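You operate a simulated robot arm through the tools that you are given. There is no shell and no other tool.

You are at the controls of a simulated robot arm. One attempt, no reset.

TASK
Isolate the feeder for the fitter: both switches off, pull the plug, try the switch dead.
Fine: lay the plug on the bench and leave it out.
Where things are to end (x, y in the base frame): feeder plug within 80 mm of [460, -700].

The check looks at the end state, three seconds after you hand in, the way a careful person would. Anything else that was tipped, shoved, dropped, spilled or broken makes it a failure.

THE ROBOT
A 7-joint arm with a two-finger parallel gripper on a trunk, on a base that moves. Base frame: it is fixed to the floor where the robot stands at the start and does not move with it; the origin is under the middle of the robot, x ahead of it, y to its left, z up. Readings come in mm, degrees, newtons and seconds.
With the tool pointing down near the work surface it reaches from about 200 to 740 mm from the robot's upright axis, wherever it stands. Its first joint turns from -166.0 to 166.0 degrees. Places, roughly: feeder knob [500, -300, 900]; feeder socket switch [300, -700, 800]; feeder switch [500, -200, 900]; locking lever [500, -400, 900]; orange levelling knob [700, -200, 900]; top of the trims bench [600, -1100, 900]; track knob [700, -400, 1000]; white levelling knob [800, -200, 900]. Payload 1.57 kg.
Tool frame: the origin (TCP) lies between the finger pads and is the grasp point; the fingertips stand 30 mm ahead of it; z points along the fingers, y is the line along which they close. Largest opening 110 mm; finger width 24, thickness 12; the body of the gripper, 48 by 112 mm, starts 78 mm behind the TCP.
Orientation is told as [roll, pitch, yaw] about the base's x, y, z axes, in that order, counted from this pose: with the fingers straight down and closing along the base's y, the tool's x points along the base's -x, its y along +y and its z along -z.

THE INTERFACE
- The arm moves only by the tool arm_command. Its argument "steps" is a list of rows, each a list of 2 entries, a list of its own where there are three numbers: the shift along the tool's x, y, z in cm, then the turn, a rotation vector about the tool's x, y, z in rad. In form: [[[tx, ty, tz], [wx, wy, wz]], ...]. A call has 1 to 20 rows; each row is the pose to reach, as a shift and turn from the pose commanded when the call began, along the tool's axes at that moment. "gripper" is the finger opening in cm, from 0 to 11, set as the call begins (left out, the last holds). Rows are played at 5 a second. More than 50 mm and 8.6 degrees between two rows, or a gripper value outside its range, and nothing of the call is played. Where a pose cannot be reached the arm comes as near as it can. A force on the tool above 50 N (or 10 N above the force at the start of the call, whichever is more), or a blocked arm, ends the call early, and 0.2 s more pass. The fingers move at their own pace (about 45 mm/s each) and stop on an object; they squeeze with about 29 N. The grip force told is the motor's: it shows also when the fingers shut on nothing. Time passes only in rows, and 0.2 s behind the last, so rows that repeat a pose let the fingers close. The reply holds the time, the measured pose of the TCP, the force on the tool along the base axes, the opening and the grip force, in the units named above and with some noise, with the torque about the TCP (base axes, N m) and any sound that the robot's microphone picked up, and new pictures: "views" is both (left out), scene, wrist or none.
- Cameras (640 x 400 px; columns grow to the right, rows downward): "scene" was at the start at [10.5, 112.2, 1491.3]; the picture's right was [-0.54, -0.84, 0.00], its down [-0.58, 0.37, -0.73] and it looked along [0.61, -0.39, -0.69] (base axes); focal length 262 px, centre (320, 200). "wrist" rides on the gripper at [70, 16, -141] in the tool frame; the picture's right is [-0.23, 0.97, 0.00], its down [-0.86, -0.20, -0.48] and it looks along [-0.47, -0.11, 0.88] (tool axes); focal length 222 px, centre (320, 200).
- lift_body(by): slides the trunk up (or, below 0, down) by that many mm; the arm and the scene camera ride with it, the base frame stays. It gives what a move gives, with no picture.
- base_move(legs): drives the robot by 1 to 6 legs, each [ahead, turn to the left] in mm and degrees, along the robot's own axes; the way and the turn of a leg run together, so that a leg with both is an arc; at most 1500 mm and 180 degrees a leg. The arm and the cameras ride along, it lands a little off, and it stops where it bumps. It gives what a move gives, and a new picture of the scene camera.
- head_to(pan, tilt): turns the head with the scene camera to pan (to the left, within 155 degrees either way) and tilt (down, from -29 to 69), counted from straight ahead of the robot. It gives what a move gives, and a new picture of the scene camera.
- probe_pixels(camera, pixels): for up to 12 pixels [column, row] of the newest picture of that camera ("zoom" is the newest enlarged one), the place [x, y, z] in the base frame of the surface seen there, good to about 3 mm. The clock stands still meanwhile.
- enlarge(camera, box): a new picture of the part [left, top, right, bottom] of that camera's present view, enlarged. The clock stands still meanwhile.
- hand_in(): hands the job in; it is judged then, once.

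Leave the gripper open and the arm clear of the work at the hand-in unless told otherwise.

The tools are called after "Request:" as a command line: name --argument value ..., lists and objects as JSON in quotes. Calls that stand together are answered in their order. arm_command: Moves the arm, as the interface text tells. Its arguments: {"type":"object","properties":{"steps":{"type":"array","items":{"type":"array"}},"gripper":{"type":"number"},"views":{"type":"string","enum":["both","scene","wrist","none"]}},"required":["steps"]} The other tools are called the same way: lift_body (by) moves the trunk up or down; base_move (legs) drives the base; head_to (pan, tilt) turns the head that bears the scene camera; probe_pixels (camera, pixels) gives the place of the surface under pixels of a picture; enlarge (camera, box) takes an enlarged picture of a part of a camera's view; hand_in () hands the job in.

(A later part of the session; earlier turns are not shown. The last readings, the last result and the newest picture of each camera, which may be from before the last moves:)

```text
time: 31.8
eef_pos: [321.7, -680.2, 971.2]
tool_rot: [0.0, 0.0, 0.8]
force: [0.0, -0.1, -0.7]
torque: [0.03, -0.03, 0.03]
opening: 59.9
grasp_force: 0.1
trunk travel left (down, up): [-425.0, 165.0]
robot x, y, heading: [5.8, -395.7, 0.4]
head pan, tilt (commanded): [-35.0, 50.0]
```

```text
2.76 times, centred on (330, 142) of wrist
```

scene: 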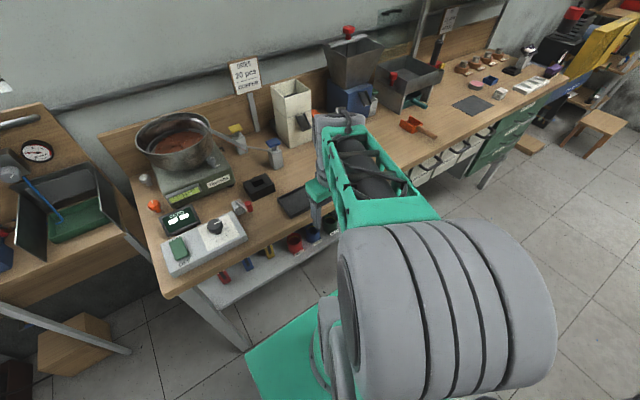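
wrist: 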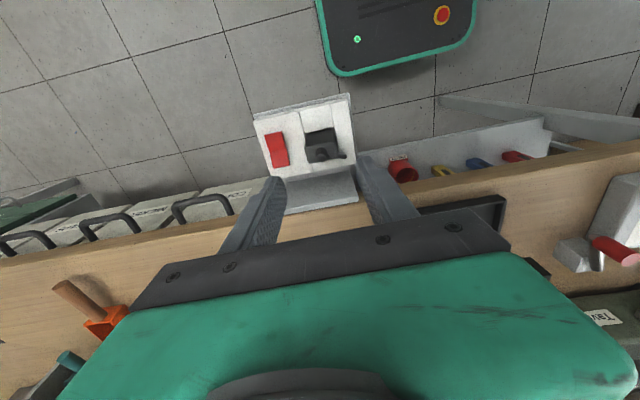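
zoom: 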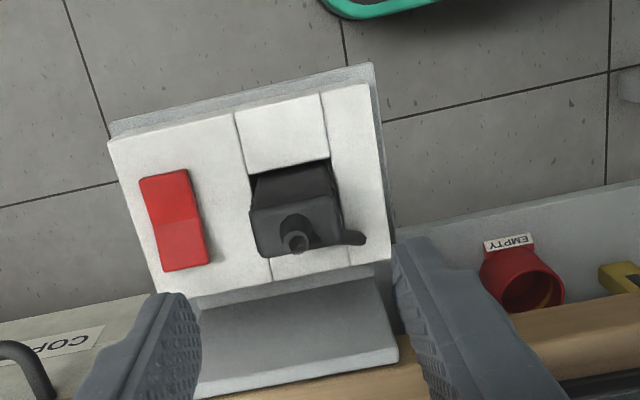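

The plug sits between the fingers' descent lines. I'll descend 121 mm to TCP z≈850, shifted to x≈318, y≈-678.5, and then check before closing.

Request:
arm_command --steps '[[[0.3, 0.15, 3.5], [0, 0, 0]], [[0.3, 0.15, 6.5], [0, 0, 0]], [[0.3, 0.15, 9.0], [0, 0, 0]], [[0.3, 0.15, 11.0], [0, 0, 0]], [[0.3, 0.15, 12.1], [0, 0, 0]], [[0.3, 0.15, 12.1], [0, 0, 0]]]' --gripper 6 --views "both"

Request:
enlarge --camera "wrist" --box '[230, 90, 430, 225]'

```text
time: 33.2
eef_pos: [317.9, -678.5, 852.2]
tool_rot: [0.0, 0.1, 0.8]
force: [0.3, 0.7, -0.5]
torque: [0.0, 0.02, -0.01]
opening: 60.2
grasp_force: 0.2
trunk travel left (down, up): [-425.0, 165.0]
robot x, y, heading: [6.7, -403.3, 0.9]
head pan, tilt (commanded): [-35.0, 50.0]
```

scene: 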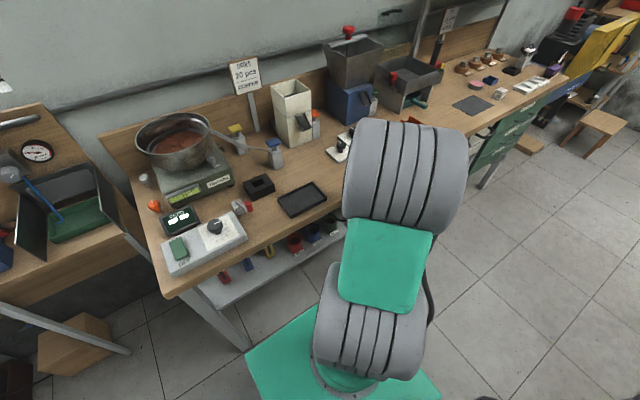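
wrist: 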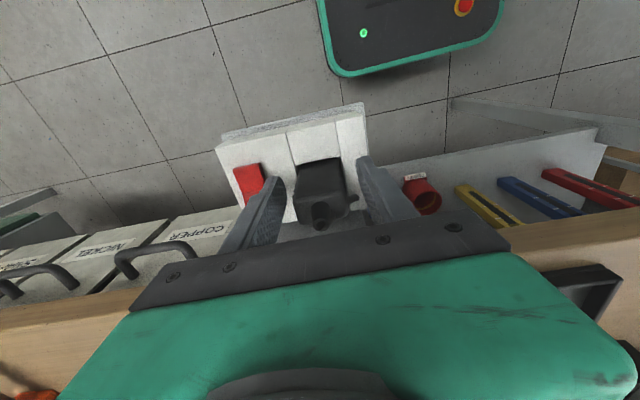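

```text
2.96 times, centred on (330, 158) of wrist
```

zoom: 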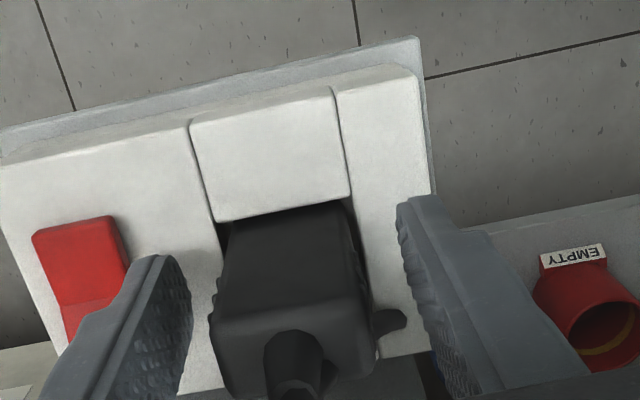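

The fingers straddle the plug cleanly and the cord stays outside the right finger. I'll close on it.

Request:
arm_command --steps '[[[0, 0, 0], [0, 0, 0]], [[0, 0, 0], [0, 0, 0]], [[0, 0, 0], [0, 0, 0]], [[0, 0, 0], [0, 0, 0]], [[0, 0, 0], [0, 0, 0]]]' --gripper 0 --views "wrist"

Request:
enlarge --camera "wrist" --box '[230, 90, 430, 225]'

```text
time: 34.4
eef_pos: [318.2, -678.5, 851.7]
tool_rot: [0.1, 0.0, 0.7]
force: [0.6, -1.8, -0.2]
torque: [-0.09, -0.01, -0.05]
opening: 35.4
grasp_force: 29.1
trunk travel left (down, up): [-425.0, 165.0]
robot x, y, heading: [5.1, -399.2, 1.0]
head pan, tilt (commanded): [-35.0, 50.0]
```

wrist: 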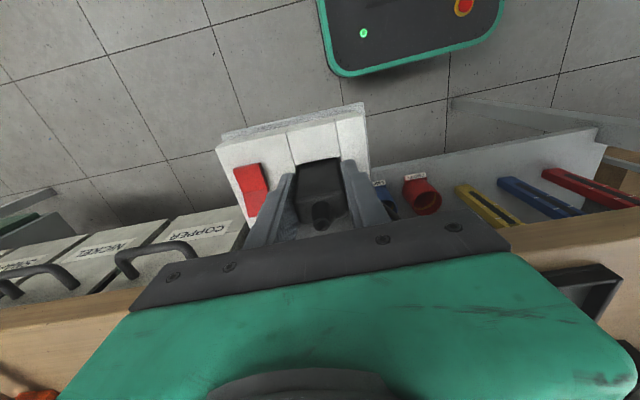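

```text
2.96 times, centred on (330, 158) of wrist
```

zoom: 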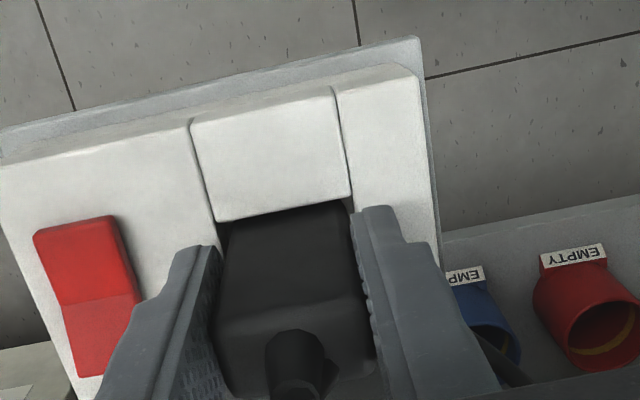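

The fingers hold the plug at a 35.4 mm opening with 29 N. I'll pull straight up slowly for 4 cm and watch the force.

Request:
arm_command --steps '[[[0, 0, -0.3], [0, 0, 0]], [[0, 0, -0.6], [0, 0, 0]], [[0, 0, -0.9], [0, 0, 0]], [[0, 0, -1.3], [0, 0, 0]], [[0, 0, -1.7], [0, 0, 0]], [[0, 0, -2.2], [0, 0, 0]], [[0, 0, -2.8], [0, 0, 0]], [[0, 0, -3.4], [0, 0, 0]], [[0, 0, -4.0], [0, 0, 0]]]' --gripper 0 --views "both"

Request:
enlarge --camera "wrist" --box '[230, 90, 430, 225]'

```text
time: 36.4
eef_pos: [317.4, -678.2, 892.0]
tool_rot: [0.0, 0.0, 0.9]
force: [-0.6, 0.1, -0.2]
torque: [0.01, 0.02, 0.01]
opening: 35.4
grasp_force: 29.4
trunk travel left (down, up): [-425.0, 165.0]
robot x, y, heading: [5.0, -398.7, 0.5]
head pan, tilt (commanded): [-35.0, 50.0]
```

scene: 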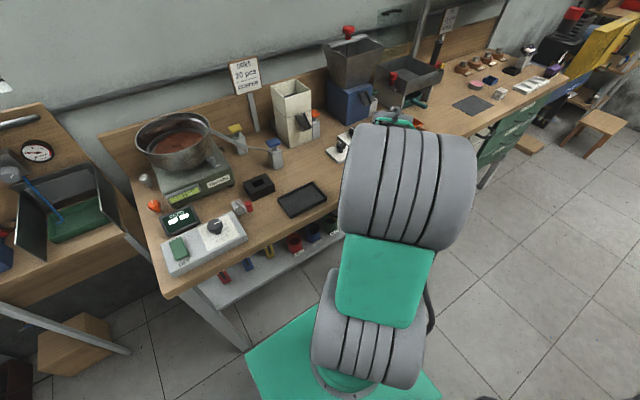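
wrist: 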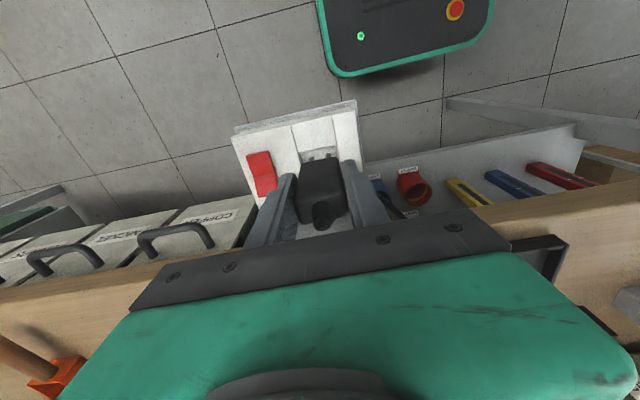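

```text
2.96 times, centred on (330, 158) of wrist
```

zoom: 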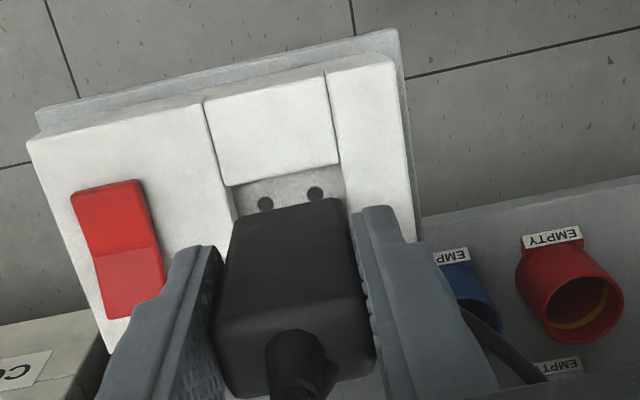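

The plug is out and the socket's contact holes show beneath it. The force is near zero, so the cord isn't pulling. I'll raise it another 8 cm and look at the plug and cord hanging.

Request:
arm_command --steps '[[[0, 0, -2], [0, 0, 0]], [[0, 0, -4], [0, 0, 0]], [[0, 0, -6], [0, 0, 0]], [[0, 0, -8], [0, 0, 0]], [[0, 0, -8], [0, 0, 0]]]' --gripper 0 --views "both"

Request:
enlarge --camera "wrist" --box '[220, 70, 480, 235]'

```text
time: 37.6
eef_pos: [317.6, -678.5, 970.0]
tool_rot: [0.1, 0.0, 0.9]
force: [-0.7, 0.7, -1.3]
torque: [-0.03, -0.03, 0.0]
opening: 35.6
grasp_force: 29.1
trunk travel left (down, up): [-425.0, 165.0]
robot x, y, heading: [1.9, -401.7, 0.9]
head pan, tilt (commanded): [-35.0, 50.0]
```

scene: 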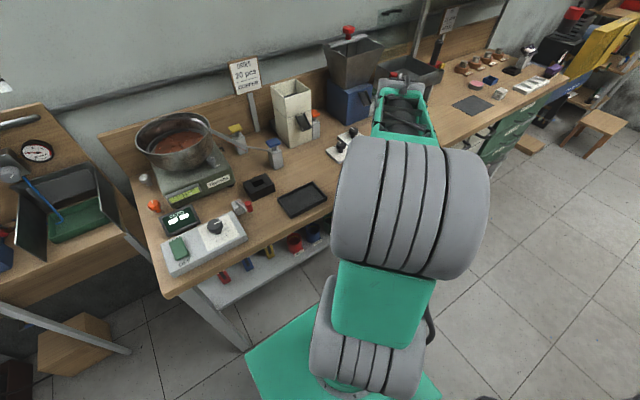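
wrist: 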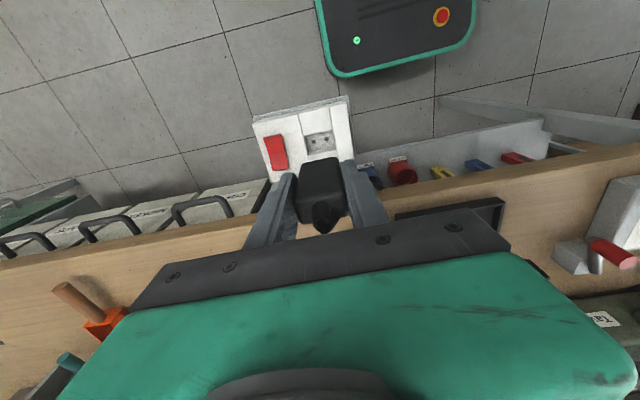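

```text
2.42 times, centred on (350, 152) of wrist
```

zoom: 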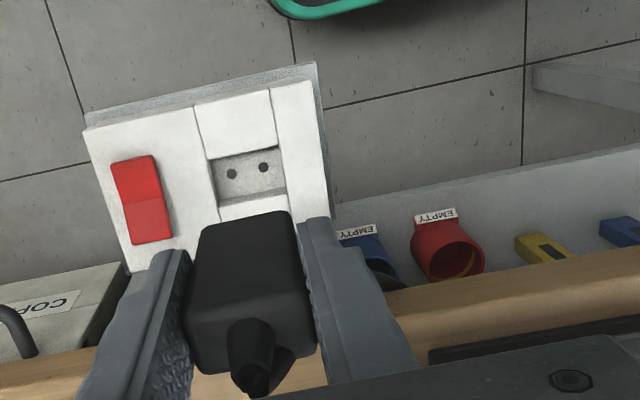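

The plug is held securely. Before choosing how to lay it down, I'll probe the bench top and the nearby items: the scoop at (80,300), the tray at (450,215) and the bench surface at a few spots.

Request:
probe_pixels --camera "wrist" --pixels '[[60, 290], [105, 325], [200, 235], [260, 255], [390, 215], [400, 205], [500, 200], [420, 213], [150, 260], [20, 260], [380, 228], [60, 370]]'

Request:
probe_pixels --camera "scene" --pixels '[[320, 200], [300, 200], [330, 150], [345, 140], [345, 157], [430, 128], [408, 124], [400, 140]]'

```text
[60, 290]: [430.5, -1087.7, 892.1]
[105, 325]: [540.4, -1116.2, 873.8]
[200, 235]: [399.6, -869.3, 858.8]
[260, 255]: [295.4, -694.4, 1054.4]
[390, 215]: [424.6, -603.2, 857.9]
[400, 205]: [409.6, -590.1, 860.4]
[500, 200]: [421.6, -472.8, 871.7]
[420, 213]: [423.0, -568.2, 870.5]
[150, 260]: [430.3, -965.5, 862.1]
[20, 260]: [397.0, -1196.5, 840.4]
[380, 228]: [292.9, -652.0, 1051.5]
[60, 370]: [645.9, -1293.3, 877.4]
```

```text
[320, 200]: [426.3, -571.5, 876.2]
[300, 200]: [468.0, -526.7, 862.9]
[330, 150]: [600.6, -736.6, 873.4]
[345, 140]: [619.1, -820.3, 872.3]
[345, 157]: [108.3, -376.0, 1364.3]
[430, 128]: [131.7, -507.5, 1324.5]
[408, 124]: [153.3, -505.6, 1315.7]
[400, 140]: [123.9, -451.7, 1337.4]
```

The bench top is z≈860 with its front edge at x≈398. The tray corner is at (426,-571), and the nearest plate is at about (600,-737). The area around (460,-700) is free.

I'll lay the plug on its side by tilting the tool forward. First I'll carry it over the bench to about (420,-690) at z≈1010 and check for cord tension.

Request:
arm_command --steps '[[[-2, -0.3, -2], [0, 0, 0]], [[-5, -0.7, -4], [0, 0, 0]], [[-8, -1.0, -4], [0, 0, 0]], [[-10.2, -1.3, -4], [0, 0, 0]], [[-10.2, -1.3, -4], [0, 0, 0]]]' --gripper 0 --views "both"

```text
time: 38.8
eef_pos: [419.5, -689.9, 1009.9]
tool_rot: [0.0, 0.0, 0.8]
force: [-0.5, 0.4, -1.2]
torque: [0.0, 0.03, 0.01]
opening: 35.5
grasp_force: 28.5
trunk travel left (down, up): [-425.0, 165.0]
robot x, y, heading: [4.2, -399.8, 0.9]
head pan, tilt (commanded): [-35.0, 50.0]
```

scene: 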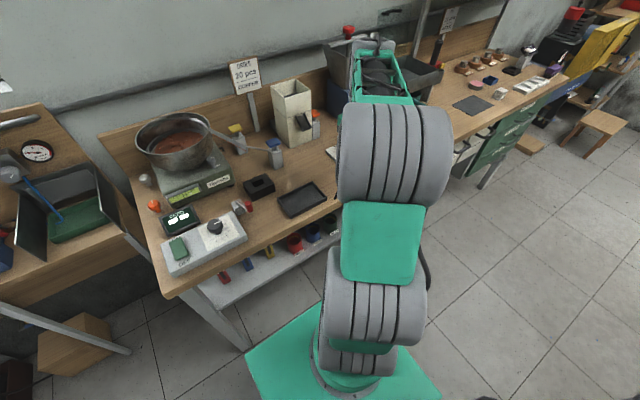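
wrist: 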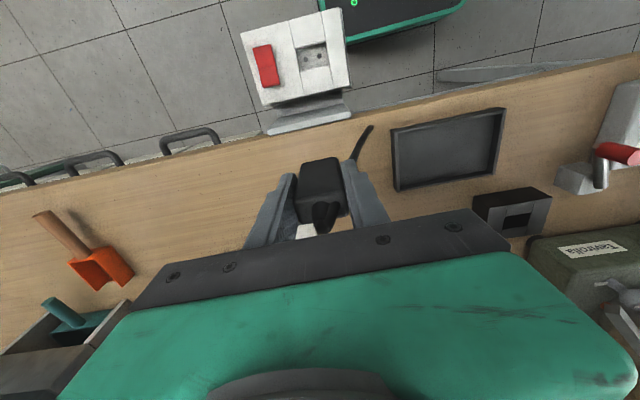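

A short black cord tail is visible at (365,145), ending beside the right finger. I'll probe it to see how it sits relative to the plug.

Request:
enlarge --camera "wrist" --box '[260, 110, 420, 245]'

Request:
probe_pixels --camera "zoom" --pixels '[[435, 75], [425, 95], [405, 130], [385, 180], [370, 200], [300, 250], [240, 220], [330, 320], [270, 380], [320, 370]]'

```text
2.96 times, centred on (340, 178) of wrist
```

zoom: 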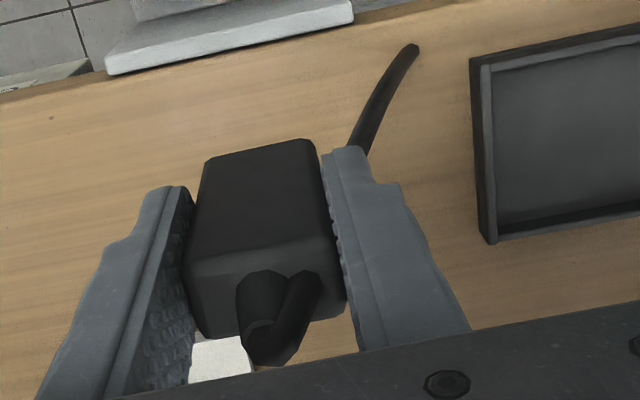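

```text
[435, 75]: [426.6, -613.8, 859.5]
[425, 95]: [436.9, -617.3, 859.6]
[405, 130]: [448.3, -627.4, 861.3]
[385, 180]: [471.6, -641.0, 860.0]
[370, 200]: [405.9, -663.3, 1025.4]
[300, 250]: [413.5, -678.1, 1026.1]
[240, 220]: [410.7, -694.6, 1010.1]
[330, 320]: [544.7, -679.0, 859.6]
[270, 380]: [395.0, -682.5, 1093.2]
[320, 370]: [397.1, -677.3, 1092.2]
```

My probe pixels missed the cord, so I'll probe directly on it in the zoom, from (412,50) to (365,140).

Request:
probe_pixels --camera "zoom" --pixels '[[413, 50], [407, 60], [395, 80], [384, 100], [372, 125], [364, 143], [270, 350], [300, 310], [265, 320], [280, 360]]'

```text
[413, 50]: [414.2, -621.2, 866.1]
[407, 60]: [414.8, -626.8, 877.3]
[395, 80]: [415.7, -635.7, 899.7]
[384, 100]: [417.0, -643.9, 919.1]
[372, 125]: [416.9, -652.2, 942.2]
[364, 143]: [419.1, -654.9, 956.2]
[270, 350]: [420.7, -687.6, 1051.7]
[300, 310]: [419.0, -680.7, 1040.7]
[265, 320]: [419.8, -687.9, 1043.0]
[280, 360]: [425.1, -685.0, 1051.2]
```

The cord is a thin flexible line that hangs down with no tension on the tool. Now I'll tilt the tool forward about its y axis by about 70° (wy negative, pins swinging toward +x) while staying at z≈1010.

Request:
arm_command --steps '[[[0, 0, 0], [0, -0.135, 0]], [[0, 0, 0], [0, -0.27, 0]], [[-0.3, 0, 0], [0, -0.405, 0]], [[-0.6, 0, 0], [0, -0.54, 0]], [[-0.9, 0, 0], [0, -0.675, 0]], [[-1.2, 0, 0], [0, -0.81, 0]], [[-1.5, 0, 0], [0, -0.945, 0]], [[-1.8, 0, 0], [0, -1.08, 0]], [[-2.0, 0, 0], [0, -1.215, 0]], [[-2.0, 0, 0], [0, -1.215, 0]]]' --gripper 0 --views "both"

```text
time: 41.0
eef_pos: [439.8, -689.1, 1012.3]
tool_rot: [0.1, -69.7, 0.8]
force: [-0.8, -0.1, 0.2]
torque: [-0.01, -0.01, 0.0]
opening: 0.0
grasp_force: 21.1
trunk travel left (down, up): [-425.0, 165.0]
robot x, y, heading: [4.2, -397.6, 1.0]
head pan, tilt (commanded): [-35.0, 50.0]
```

scene: 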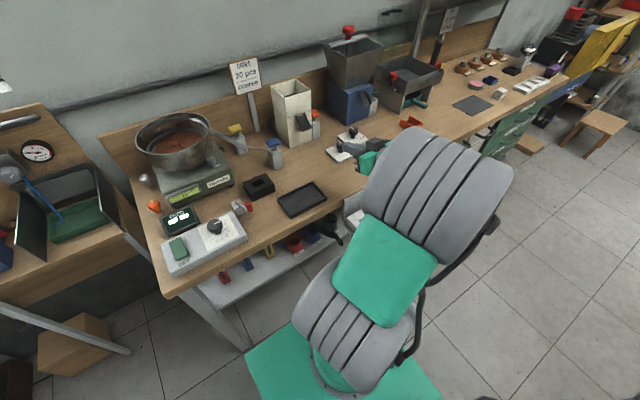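
wrist: 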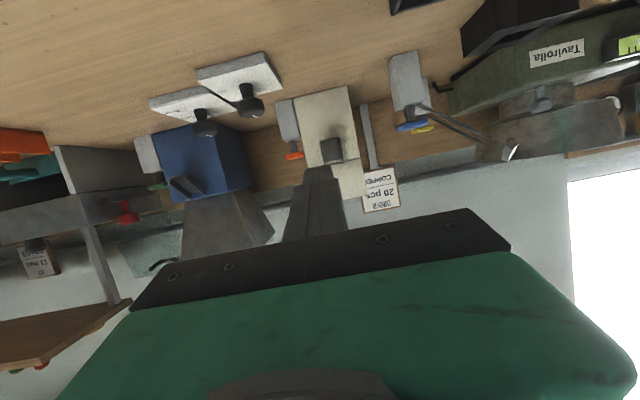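

The opening now reads 0.0, so the plug has slipped out of the fingers during the tilt. There is something black at about (333,232) in the scene picture. I'll enlarge there to find it before moving anything.

Request:
enlarge --camera "scene" --box '[280, 150, 400, 260]'

Request:
probe_pixels --camera "scene" --pixels '[[333, 232], [330, 240], [335, 222], [340, 215], [350, 215], [360, 205]]'

```text
3.64 times, centred on (340, 205) of scene
```

zoom: 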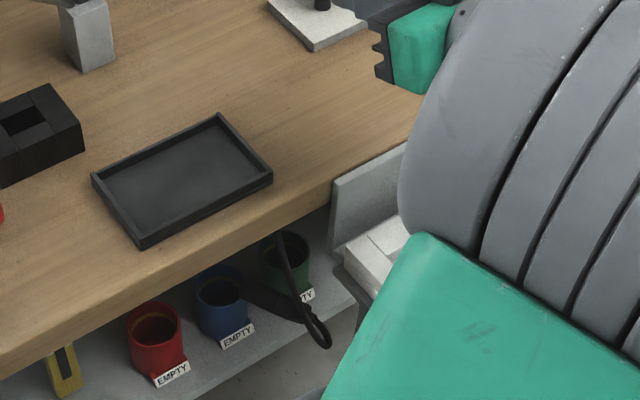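

```text
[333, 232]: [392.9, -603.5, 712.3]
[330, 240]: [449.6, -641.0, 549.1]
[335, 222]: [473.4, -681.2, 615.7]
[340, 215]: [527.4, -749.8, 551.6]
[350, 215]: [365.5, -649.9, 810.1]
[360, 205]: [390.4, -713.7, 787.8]
```

The plug is hanging on its cord below the bench front, near (393,-603,712), in front of the shelf with the cups. I'll look more closely.

Request:
enlarge --camera "scene" --box '[300, 195, 364, 255]'

Request:
probe_pixels --camera "zoom" --pixels '[[300, 250], [250, 235], [340, 290], [310, 190], [295, 150], [370, 330], [230, 250], [280, 265], [385, 340], [330, 270]]'

```text
6.67 times, centred on (332, 225) of scene
```

zoom: 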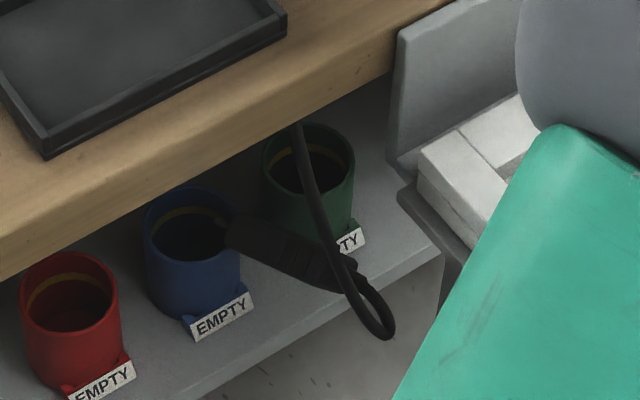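

```text
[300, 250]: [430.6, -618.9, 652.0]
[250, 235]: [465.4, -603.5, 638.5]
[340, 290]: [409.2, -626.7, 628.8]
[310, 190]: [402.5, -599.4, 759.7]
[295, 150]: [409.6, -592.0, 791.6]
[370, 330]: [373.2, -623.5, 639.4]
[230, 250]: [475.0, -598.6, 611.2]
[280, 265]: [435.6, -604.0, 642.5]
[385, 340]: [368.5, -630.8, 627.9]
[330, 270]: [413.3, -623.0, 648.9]
```

The plug is out of the socket but hanging on its cord below the bench. The cord is anchored under the bench front near (410,-592,790) and is only about 260 mm long, which probably contributed to the slip. The plug's body now sits at z≈610–650 between the cups. I'll hold the arm still for a moment so it settles, then look again.

Request:
arm_command --steps '[[[0, 0, 0], [0, 0, 0]], [[0, 0, 0], [0, 0, 0]], [[0, 0, 0], [0, 0, 0]], [[0, 0, 0], [0, 0, 0]], [[0, 0, 0], [0, 0, 0]]]' --views "scene"

Request:
enlarge --camera "scene" --box '[290, 190, 370, 265]'

```text
time: 42.2
eef_pos: [438.7, -689.8, 1012.4]
tool_rot: [0.0, -69.7, 0.9]
force: [-0.2, 0.1, -0.2]
torque: [-0.03, 0.0, -0.01]
opening: 0.0
grasp_force: 21.7
trunk travel left (down, up): [-425.0, 165.0]
robot x, y, heading: [5.0, -399.3, 1.0]
head pan, tilt (commanded): [-35.0, 50.0]
```

scene: 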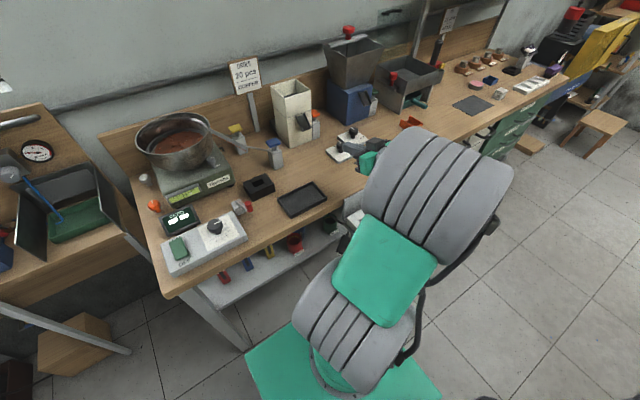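

```text
5.33 times, centred on (330, 228) of scene
```

zoom: 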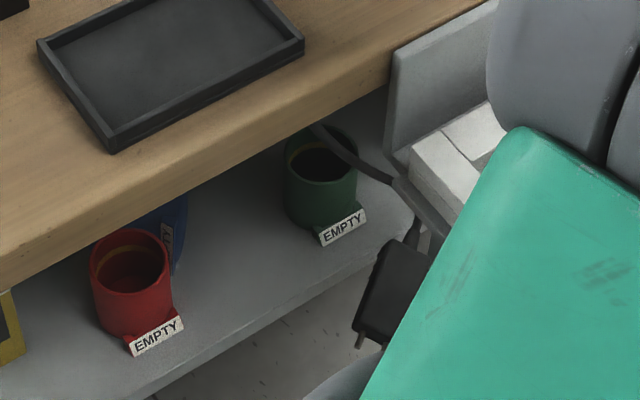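

The plug is swinging. It now hangs at about (347,245), and it has knocked the blue cup, which moved from about (313,233) to about (301,231), behind the red one. I will need to put that back. First I'll probe the present positions.

Request:
probe_pixels --camera "zoom" --pixels '[[400, 280], [380, 320], [410, 240], [350, 165], [385, 180], [330, 145], [130, 235], [320, 130], [175, 200], [180, 240], [300, 260], [250, 300]]'

Request:
enlarge --camera "scene" --box '[275, 215, 325, 265]'

```text
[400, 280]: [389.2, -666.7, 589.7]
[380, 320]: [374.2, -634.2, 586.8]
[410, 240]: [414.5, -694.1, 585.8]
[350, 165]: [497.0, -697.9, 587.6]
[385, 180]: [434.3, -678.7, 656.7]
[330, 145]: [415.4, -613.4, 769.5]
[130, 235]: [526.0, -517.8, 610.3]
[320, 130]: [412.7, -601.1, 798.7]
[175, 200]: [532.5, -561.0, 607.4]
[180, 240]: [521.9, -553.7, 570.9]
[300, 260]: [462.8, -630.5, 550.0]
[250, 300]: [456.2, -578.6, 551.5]
```

```text
8.00 times, centred on (300, 240) of scene
```

zoom: 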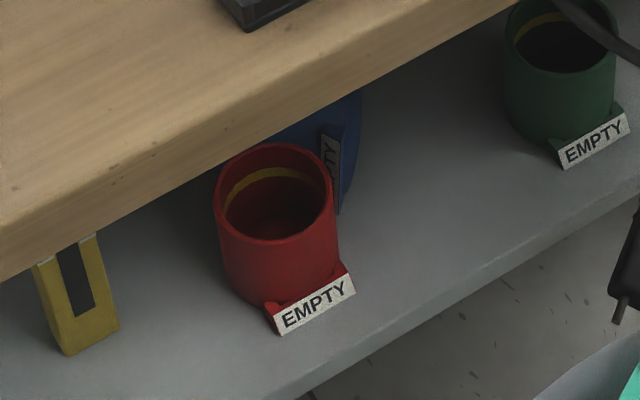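

The plug is still moving, now around (380,-650,588), and the blue cup has been pushed behind the red one and turned. I'll bring the arm back upright and swing it to the right to (150,-800,1052). That lets the scene camera see under the bench and gives the plug time to settle.

Request:
arm_command --steps '[[[0.63, -1.1, -2.85], [0, 0.12, 0]], [[1.26, -2.2, -5.7], [0, 0.24, 0]], [[1.88, -3.3, -8.55], [0, 0.36, 0]], [[2.51, -4.4, -11.4], [0, 0.48, 0]], [[3.14, -5.5, -14.25], [0, 0.6, 0]], [[3.77, -6.6, -17.1], [0, 0.72, 0]], [[4.4, -7.7, -19.95], [0, 0.84, 0]], [[5.02, -8.8, -22.8], [0, 0.96, 0]], [[5.65, -9.9, -25.65], [0, 1.09, 0]], [[6.28, -11.0, -28.5], [0, 1.215, 0]], [[6.28, -11.0, -28.5], [0, 1.215, 0]], [[6.28, -11.0, -28.5], [0, 1.215, 0]]]' --gripper 0 --views "both"

Request:
head_to --pan -45 --tilt 55

```text
time: 44.8
eef_pos: [153.1, -805.4, 1053.6]
tool_rot: [0.0, 0.0, 0.8]
force: [-0.8, -0.3, 0.5]
torque: [0.0, 0.04, 0.02]
opening: 0.0
grasp_force: 21.2
trunk travel left (down, up): [-425.0, 165.0]
robot x, y, heading: [3.8, -401.1, 0.7]
head pan, tilt (commanded): [-35.0, 50.0]
```

scene: 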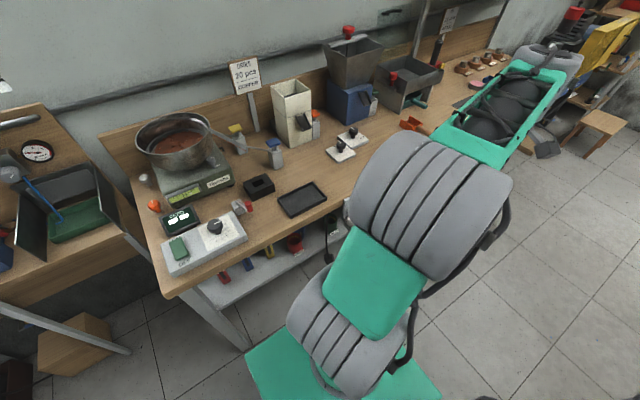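
wrist: 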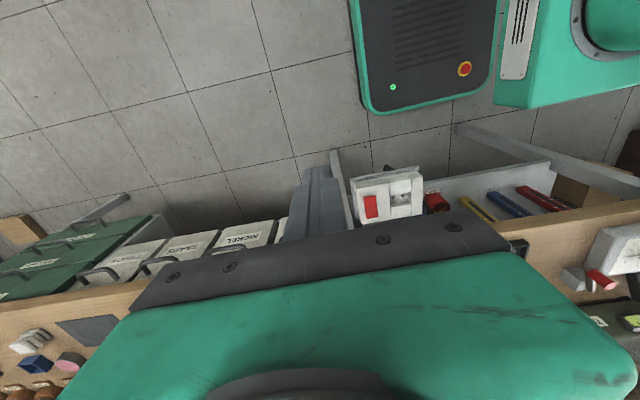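

```text
time: 45.5
eef_pos: [151.5, -805.2, 1052.4]
tool_rot: [0.1, -0.1, 0.8]
force: [0.3, -0.2, 0.6]
torque: [0.04, -0.04, 0.02]
opening: 0.0
grasp_force: 21.5
trunk travel left (down, up): [-425.0, 165.0]
robot x, y, heading: [1.5, -399.6, 0.6]
head pan, tilt (commanded): [-45.0, 55.0]
```

scene: 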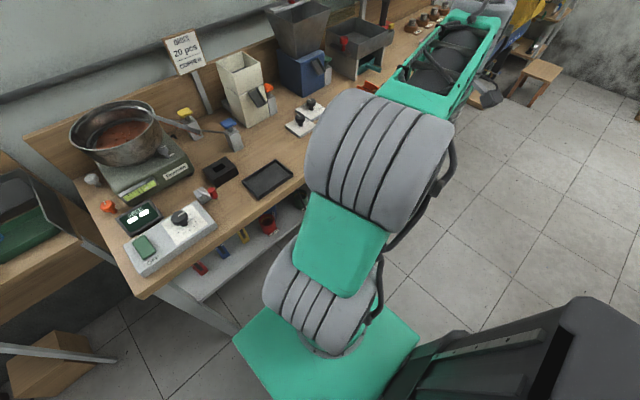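

In the scene the area under the bench is at about (285,205). I'll enlarge it to find the plug and the cups.

Request:
enlarge --camera "scene" --box '[220, 160, 320, 260]'

Request:
enlarge --camera "wrist" --box '[330, 140, 470, 240]'

```text
4.00 times, centred on (270, 210) of scene
```

zoom: 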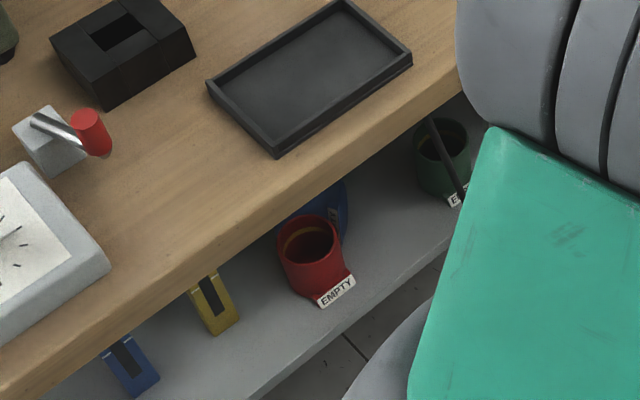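

```text
4.00 times, centred on (400, 190) of wrist
```

zoom: 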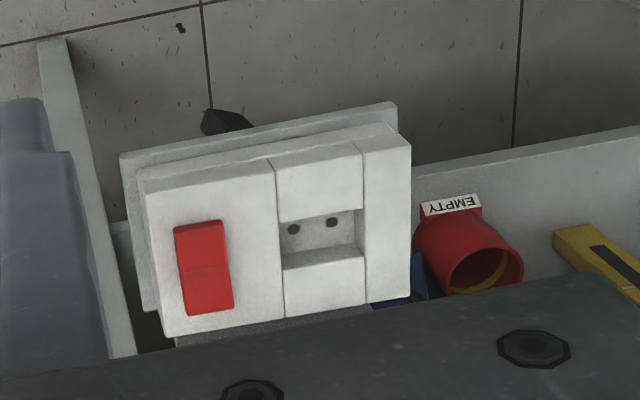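

The plug is visible behind the socket box in the wrist zoom at (225,122), still swinging out in front of the bench. To see and reach under the bench I'll lower the trunk 250 mm. The arm at (151,-805) is clear of the bench and socket, so the gripper can descend freely.

Request:
lift_body --by -250

Request:
head_to --pan -40 --tilt 42

```text
time: 48.1
eef_pos: [153.1, -805.2, 802.3]
tool_rot: [-0.1, 0.0, 0.9]
force: [0.4, -0.1, -0.2]
torque: [0.01, 0.01, 0.02]
opening: 0.1
grasp_force: 21.3
trunk travel left (down, up): [-175.0, 415.0]
robot x, y, heading: [5.0, -402.0, 1.0]
head pan, tilt (commanded): [-45.0, 55.0]
```

```text
time: 48.8
eef_pos: [152.4, -805.5, 801.6]
tool_rot: [0.0, 0.0, 0.9]
force: [-0.2, -0.3, 0.1]
torque: [0.05, -0.03, 0.02]
opening: 0.1
grasp_force: 21.2
trunk travel left (down, up): [-175.0, 415.0]
robot x, y, heading: [6.7, -400.5, 1.0]
head pan, tilt (commanded): [-40.0, 42.0]
```

scene: 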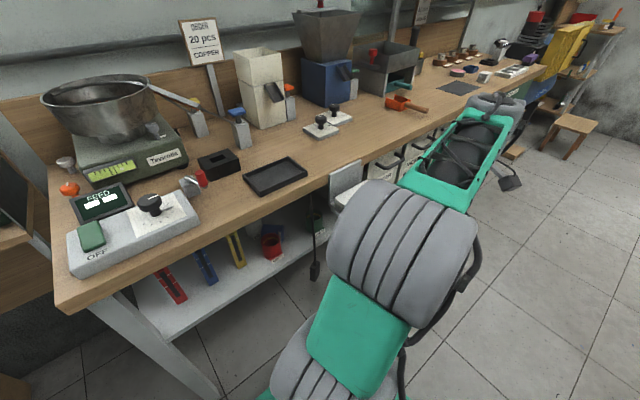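

The lower camera now shows the plug hanging straight down on its cord at about (315,268), along with the cups on the shelf. I'll enlarge and probe.

Request:
enlarge --camera "scene" --box '[240, 180, 350, 290]'

Request:
probe_pixels --camera "scene" --pixels '[[315, 262], [315, 272], [314, 280], [317, 250], [314, 230], [313, 215], [272, 240], [318, 222], [290, 232], [255, 250]]'

```text
3.64 times, centred on (295, 235) of scene
```

zoom: 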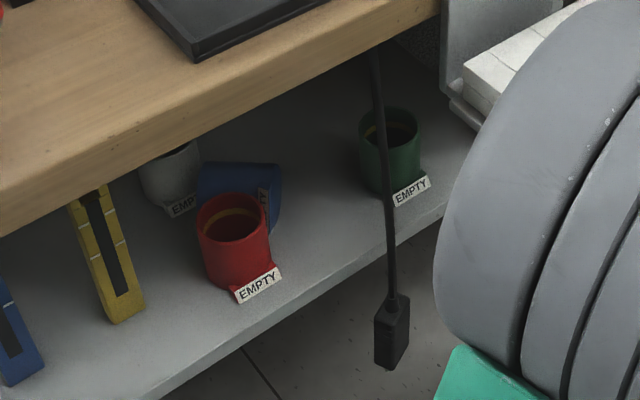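

```text
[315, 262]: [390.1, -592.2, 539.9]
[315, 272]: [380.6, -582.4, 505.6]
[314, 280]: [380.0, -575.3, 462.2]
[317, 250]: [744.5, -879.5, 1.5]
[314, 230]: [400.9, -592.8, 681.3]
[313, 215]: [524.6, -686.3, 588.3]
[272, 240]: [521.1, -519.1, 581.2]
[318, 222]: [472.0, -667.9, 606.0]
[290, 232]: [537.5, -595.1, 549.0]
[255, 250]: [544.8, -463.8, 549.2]
```

The plug now hangs quietly in front of the shelf edge, with its relief near (390,-592,540) and its body down to z≈455. The blue cup looks tipped over behind the red one. I'll enlarge on it.

Request:
enlarge --camera "scene" --box '[245, 205, 325, 265]'

Request:
enlarge --camera "wrist" --box '[0, 0, 640, 400]'

```text
6.67 times, centred on (285, 235) of scene
```

zoom: 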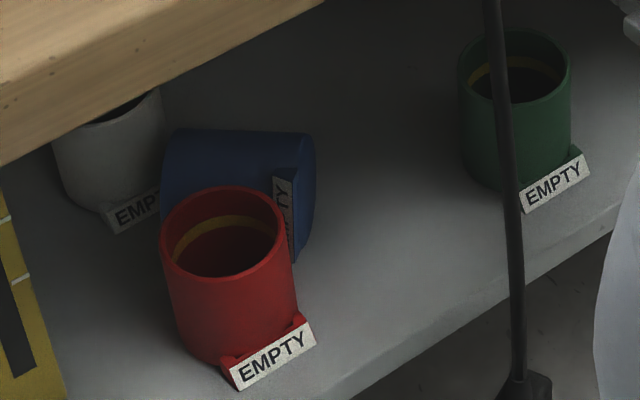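

```text
1.00 times, centred on (320, 200) of wrist (not enlarged: the box is as wide or as high as the picture)
```

zoom: 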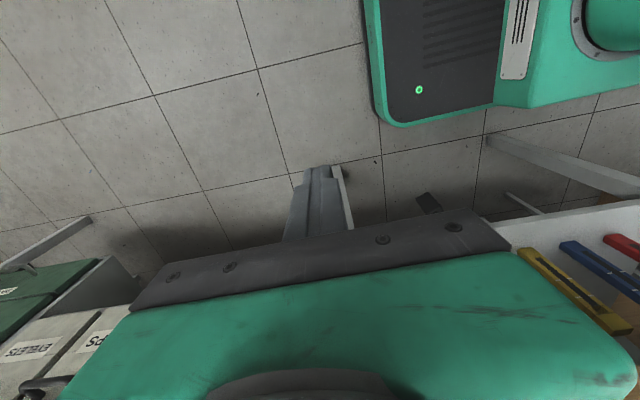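

The blue cup lies on its side behind the red one, with its base toward -y, its mouth toward +y and its label facing the robot. I'll deal with the plug first because it hangs in front of the shelf, and then restore the cup. I'll enlarge the hanging plug to see its orientation.

Request:
enlarge --camera "scene" --box '[295, 245, 335, 290]'

Request:
probe_pixels --camera "zoom" --pixels '[[320, 170], [280, 200], [340, 200], [320, 260], [290, 280], [350, 250], [320, 110], [335, 60], [300, 310], [270, 330], [330, 140], [325, 90]]'

```text
8.89 times, centred on (315, 268) of scene
```

zoom: 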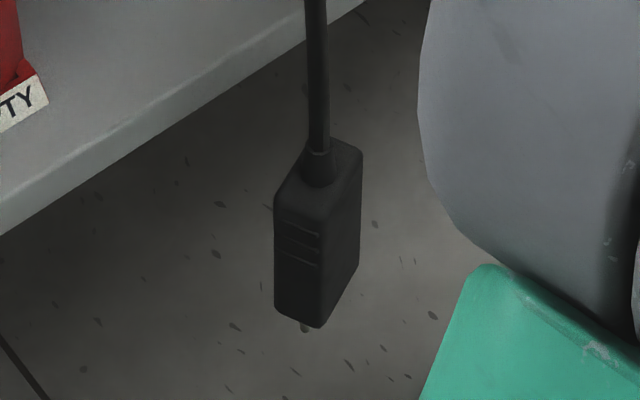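

```text
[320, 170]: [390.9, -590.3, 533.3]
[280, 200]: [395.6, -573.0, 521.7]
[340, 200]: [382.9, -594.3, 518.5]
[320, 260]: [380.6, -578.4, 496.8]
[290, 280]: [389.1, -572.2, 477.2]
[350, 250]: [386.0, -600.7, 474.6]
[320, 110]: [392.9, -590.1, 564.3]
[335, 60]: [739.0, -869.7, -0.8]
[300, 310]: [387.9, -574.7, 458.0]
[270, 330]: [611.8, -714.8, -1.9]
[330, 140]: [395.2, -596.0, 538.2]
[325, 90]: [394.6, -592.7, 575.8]
```

The plug hangs at about (395,-592), body z 455–533, with its ribbed narrow faces toward ±y. I'll grasp it with the tool pointing horizontally forward. When I then swing the tool back to vertical, the plug will lie flat. I'll check the shelf edge and then lower the trunk another 150 mm, which is clear at (152,-805).

Request:
probe_pixels --camera "zoom" --pixels '[[200, 100], [200, 110], [200, 130], [100, 165], [100, 180], [250, 70], [150, 60]]'

Request:
lift_body --by -150

```text
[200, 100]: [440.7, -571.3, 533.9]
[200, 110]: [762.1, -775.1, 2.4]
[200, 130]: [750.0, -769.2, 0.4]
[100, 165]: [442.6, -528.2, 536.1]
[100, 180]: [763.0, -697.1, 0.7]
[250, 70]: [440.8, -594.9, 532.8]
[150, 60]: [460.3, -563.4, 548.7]
```

```text
time: 50.6
eef_pos: [152.4, -805.2, 652.0]
tool_rot: [-0.1, -0.1, 0.8]
force: [-0.3, -0.3, 0.4]
torque: [0.0, -0.01, -0.01]
opening: 0.0
grasp_force: 21.8
trunk travel left (down, up): [-25.0, 565.0]
robot x, y, heading: [8.2, -401.0, 0.7]
head pan, tilt (commanded): [-40.0, 42.0]
```

The shelf front edge is at x≈440 and z 530–549, so the plug hangs free about 30 mm in front of it. Now I'll tilt the tool to horizontal (pointing +x) while moving to (200,-592,580) with the fingers open to 80 mm.

Request:
arm_command --steps '[[[-0.4, 1.78, 0.6], [0, -0.131, 0]], [[-0.8, 3.56, 1.2], [0, -0.262, 0]], [[-1.2, 5.34, 1.8], [0, -0.393, 0]], [[-1.6, 7.12, 2.4], [0, -0.524, 0]], [[-2.0, 8.9, 3.0], [0, -0.655, 0]], [[-2.4, 10.68, 3.6], [0, -0.786, 0]], [[-2.8, 12.46, 4.2], [0, -0.917, 0]], [[-3.2, 14.24, 4.8], [0, -1.048, 0]], [[-3.6, 16.0, 5.4], [0, -1.179, 0]], [[-4.0, 17.8, 6.0], [0, -1.31, 0]], [[-4.4, 19.5, 6.6], [0, -1.441, 0]], [[-4.8, 21.3, 7.2], [0, -1.571, 0]], [[-4.8, 21.3, 7.2], [0, -1.571, 0]]]' --gripper 8 --views "both"

```text
time: 53.6
eef_pos: [188.0, -602.0, 518.2]
tool_rot: [115.8, -87.9, -109.3]
force: [-0.1, 0.5, -0.6]
torque: [0.01, 0.02, 0.02]
opening: 80.0
grasp_force: 0.0
out of reach, approached as far as the arm can: row 8, 9, 10, 11, 12, 13
trunk travel left (down, up): [-25.0, 565.0]
robot x, y, heading: [2.5, -395.5, 0.8]
head pan, tilt (commanded): [-40.0, 42.0]
stopped in row 13: the arm was blocked; the commanded pose is now the measured one
```

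scene: 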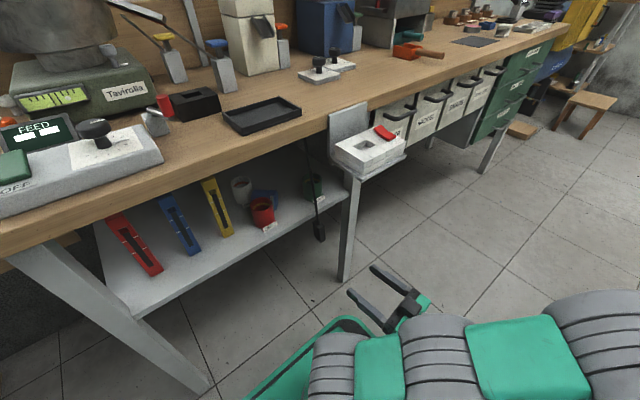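
wrist: 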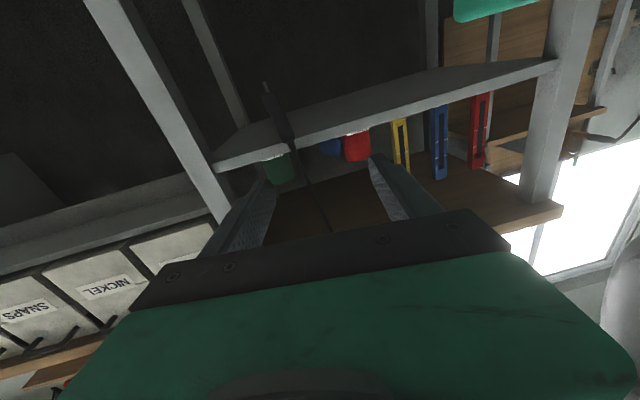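

The scene camera now has a clear view: the plug hangs at (320,225), the cups are around (265,205), and a bench leg stands at (347,235). The arm stopped because the pose was too folded, with the TCP at (188,-602,518) and the tool nearly horizontal. I'll enlarge and probe before continuing.

Request:
enlarge --camera "scene" --box '[220, 150, 380, 260]'

Request:
probe_pixels --camera "scene" --pixels '[[345, 270], [350, 200], [340, 270], [353, 270], [320, 225], [319, 235], [318, 215], [316, 205], [310, 150], [263, 210], [262, 198], [313, 182]]'

```text
3.64 times, centred on (300, 205) of scene
```

zoom: 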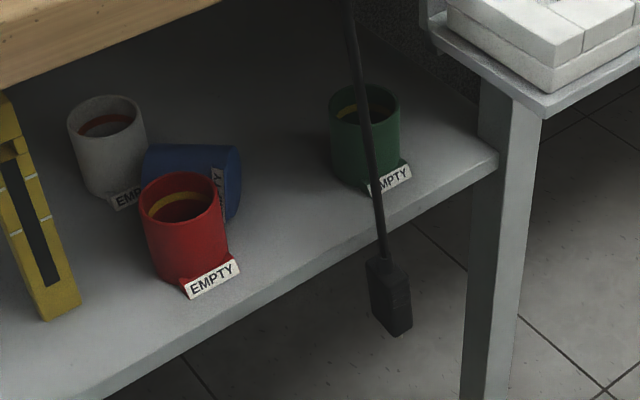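

```text
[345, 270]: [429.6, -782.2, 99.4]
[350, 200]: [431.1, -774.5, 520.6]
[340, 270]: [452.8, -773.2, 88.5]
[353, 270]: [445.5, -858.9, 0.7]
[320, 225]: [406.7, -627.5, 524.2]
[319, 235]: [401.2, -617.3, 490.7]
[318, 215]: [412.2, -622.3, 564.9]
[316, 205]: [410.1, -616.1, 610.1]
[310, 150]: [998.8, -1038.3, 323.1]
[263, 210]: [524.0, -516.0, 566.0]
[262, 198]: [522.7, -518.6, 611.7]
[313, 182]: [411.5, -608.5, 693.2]
```

The plug is swinging slightly and now reads (405,-622); the leg is well away at y≈-775. The tool now points along +x, about 6.5° to the left. I'll move forward to a pre-grasp pose at about (310,-612,495), with the fingers open to 100 mm and the tips still about 45 mm short of the plug.

Request:
arm_command --steps '[[[0.6, -0.6, 3.0], [0, 0, 0]], [[1.2, -1.2, 6.0], [0, 0, 0]], [[1.8, -1.9, 9.0], [0, 0, 0]], [[2.4, -2.5, 12.0], [0, 0, 0]], [[2.4, -2.5, 12.0], [0, 0, 0]]]' --gripper 10 --views "both"

Request:
probe_pixels --camera "scene" --pixels '[[320, 225], [319, 235], [318, 215], [316, 205]]'

```text
time: 54.8
eef_pos: [294.2, -607.2, 503.4]
tool_rot: [134.5, -89.1, -129.0]
force: [0.0, -0.5, 0.1]
torque: [-0.02, -0.01, 0.03]
opening: 100.1
grasp_force: 0.1
out of reach, approached as far as the arm can: row 4, 5
trunk travel left (down, up): [-25.0, 565.0]
robot x, y, heading: [5.6, -399.6, 0.9]
head pan, tilt (commanded): [-40.0, 42.0]
```

scene: 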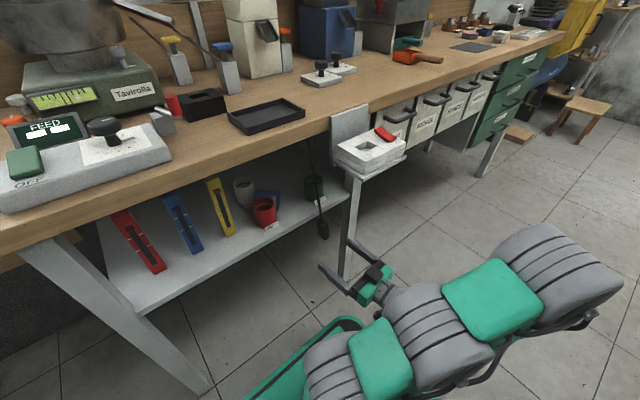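
wrist: 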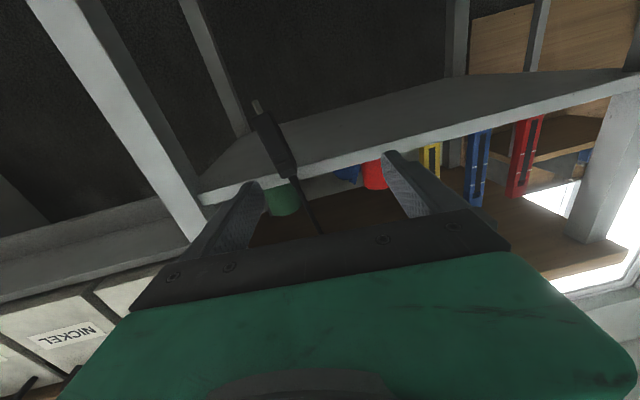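

```text
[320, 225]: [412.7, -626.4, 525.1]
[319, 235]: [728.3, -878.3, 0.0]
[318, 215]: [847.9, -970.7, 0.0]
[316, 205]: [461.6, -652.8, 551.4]
```

The pre-grasp is nearly reached, with the TCP at (294,-607,503). The plug hangs ahead and a bit to the right, at about (323,228) in the scene, possibly still swinging. I'll hold for a second and check its motion.

Request:
arm_command --steps '[[[0, 0, 0], [0, 0, 0]], [[0, 0, 0], [0, 0, 0]], [[0, 0, 0], [0, 0, 0]]]' --views "both"

Request:
enlarge --camera "scene" --box '[280, 160, 400, 260]'

```text
time: 55.6
eef_pos: [293.5, -608.0, 504.2]
tool_rot: [135.0, -89.2, -129.3]
force: [-0.5, 0.2, -0.6]
torque: [0.01, -0.01, 0.03]
opening: 100.2
grasp_force: 0.1
trunk travel left (down, up): [-25.0, 565.0]
robot x, y, heading: [4.4, -400.3, 0.7]
head pan, tilt (commanded): [-40.0, 42.0]
```

scene: 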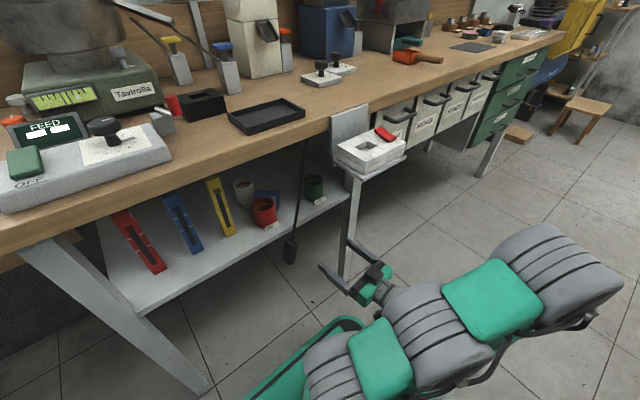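
wrist: 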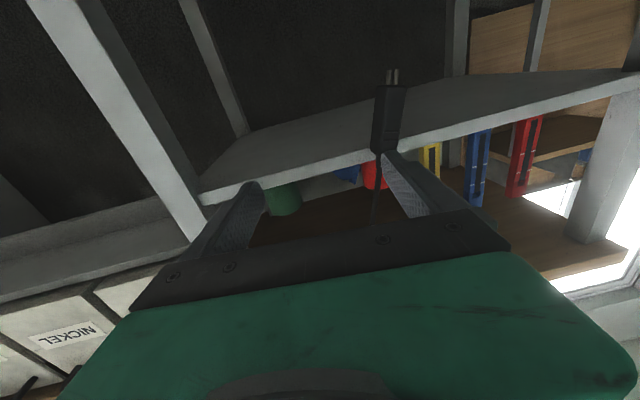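

```text
4.00 times, centred on (340, 210) of scene
```

zoom: 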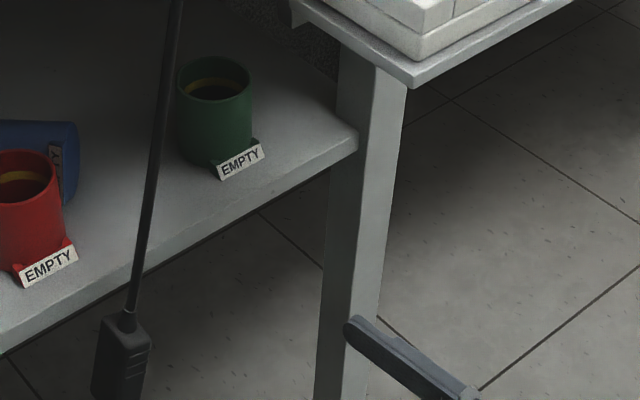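

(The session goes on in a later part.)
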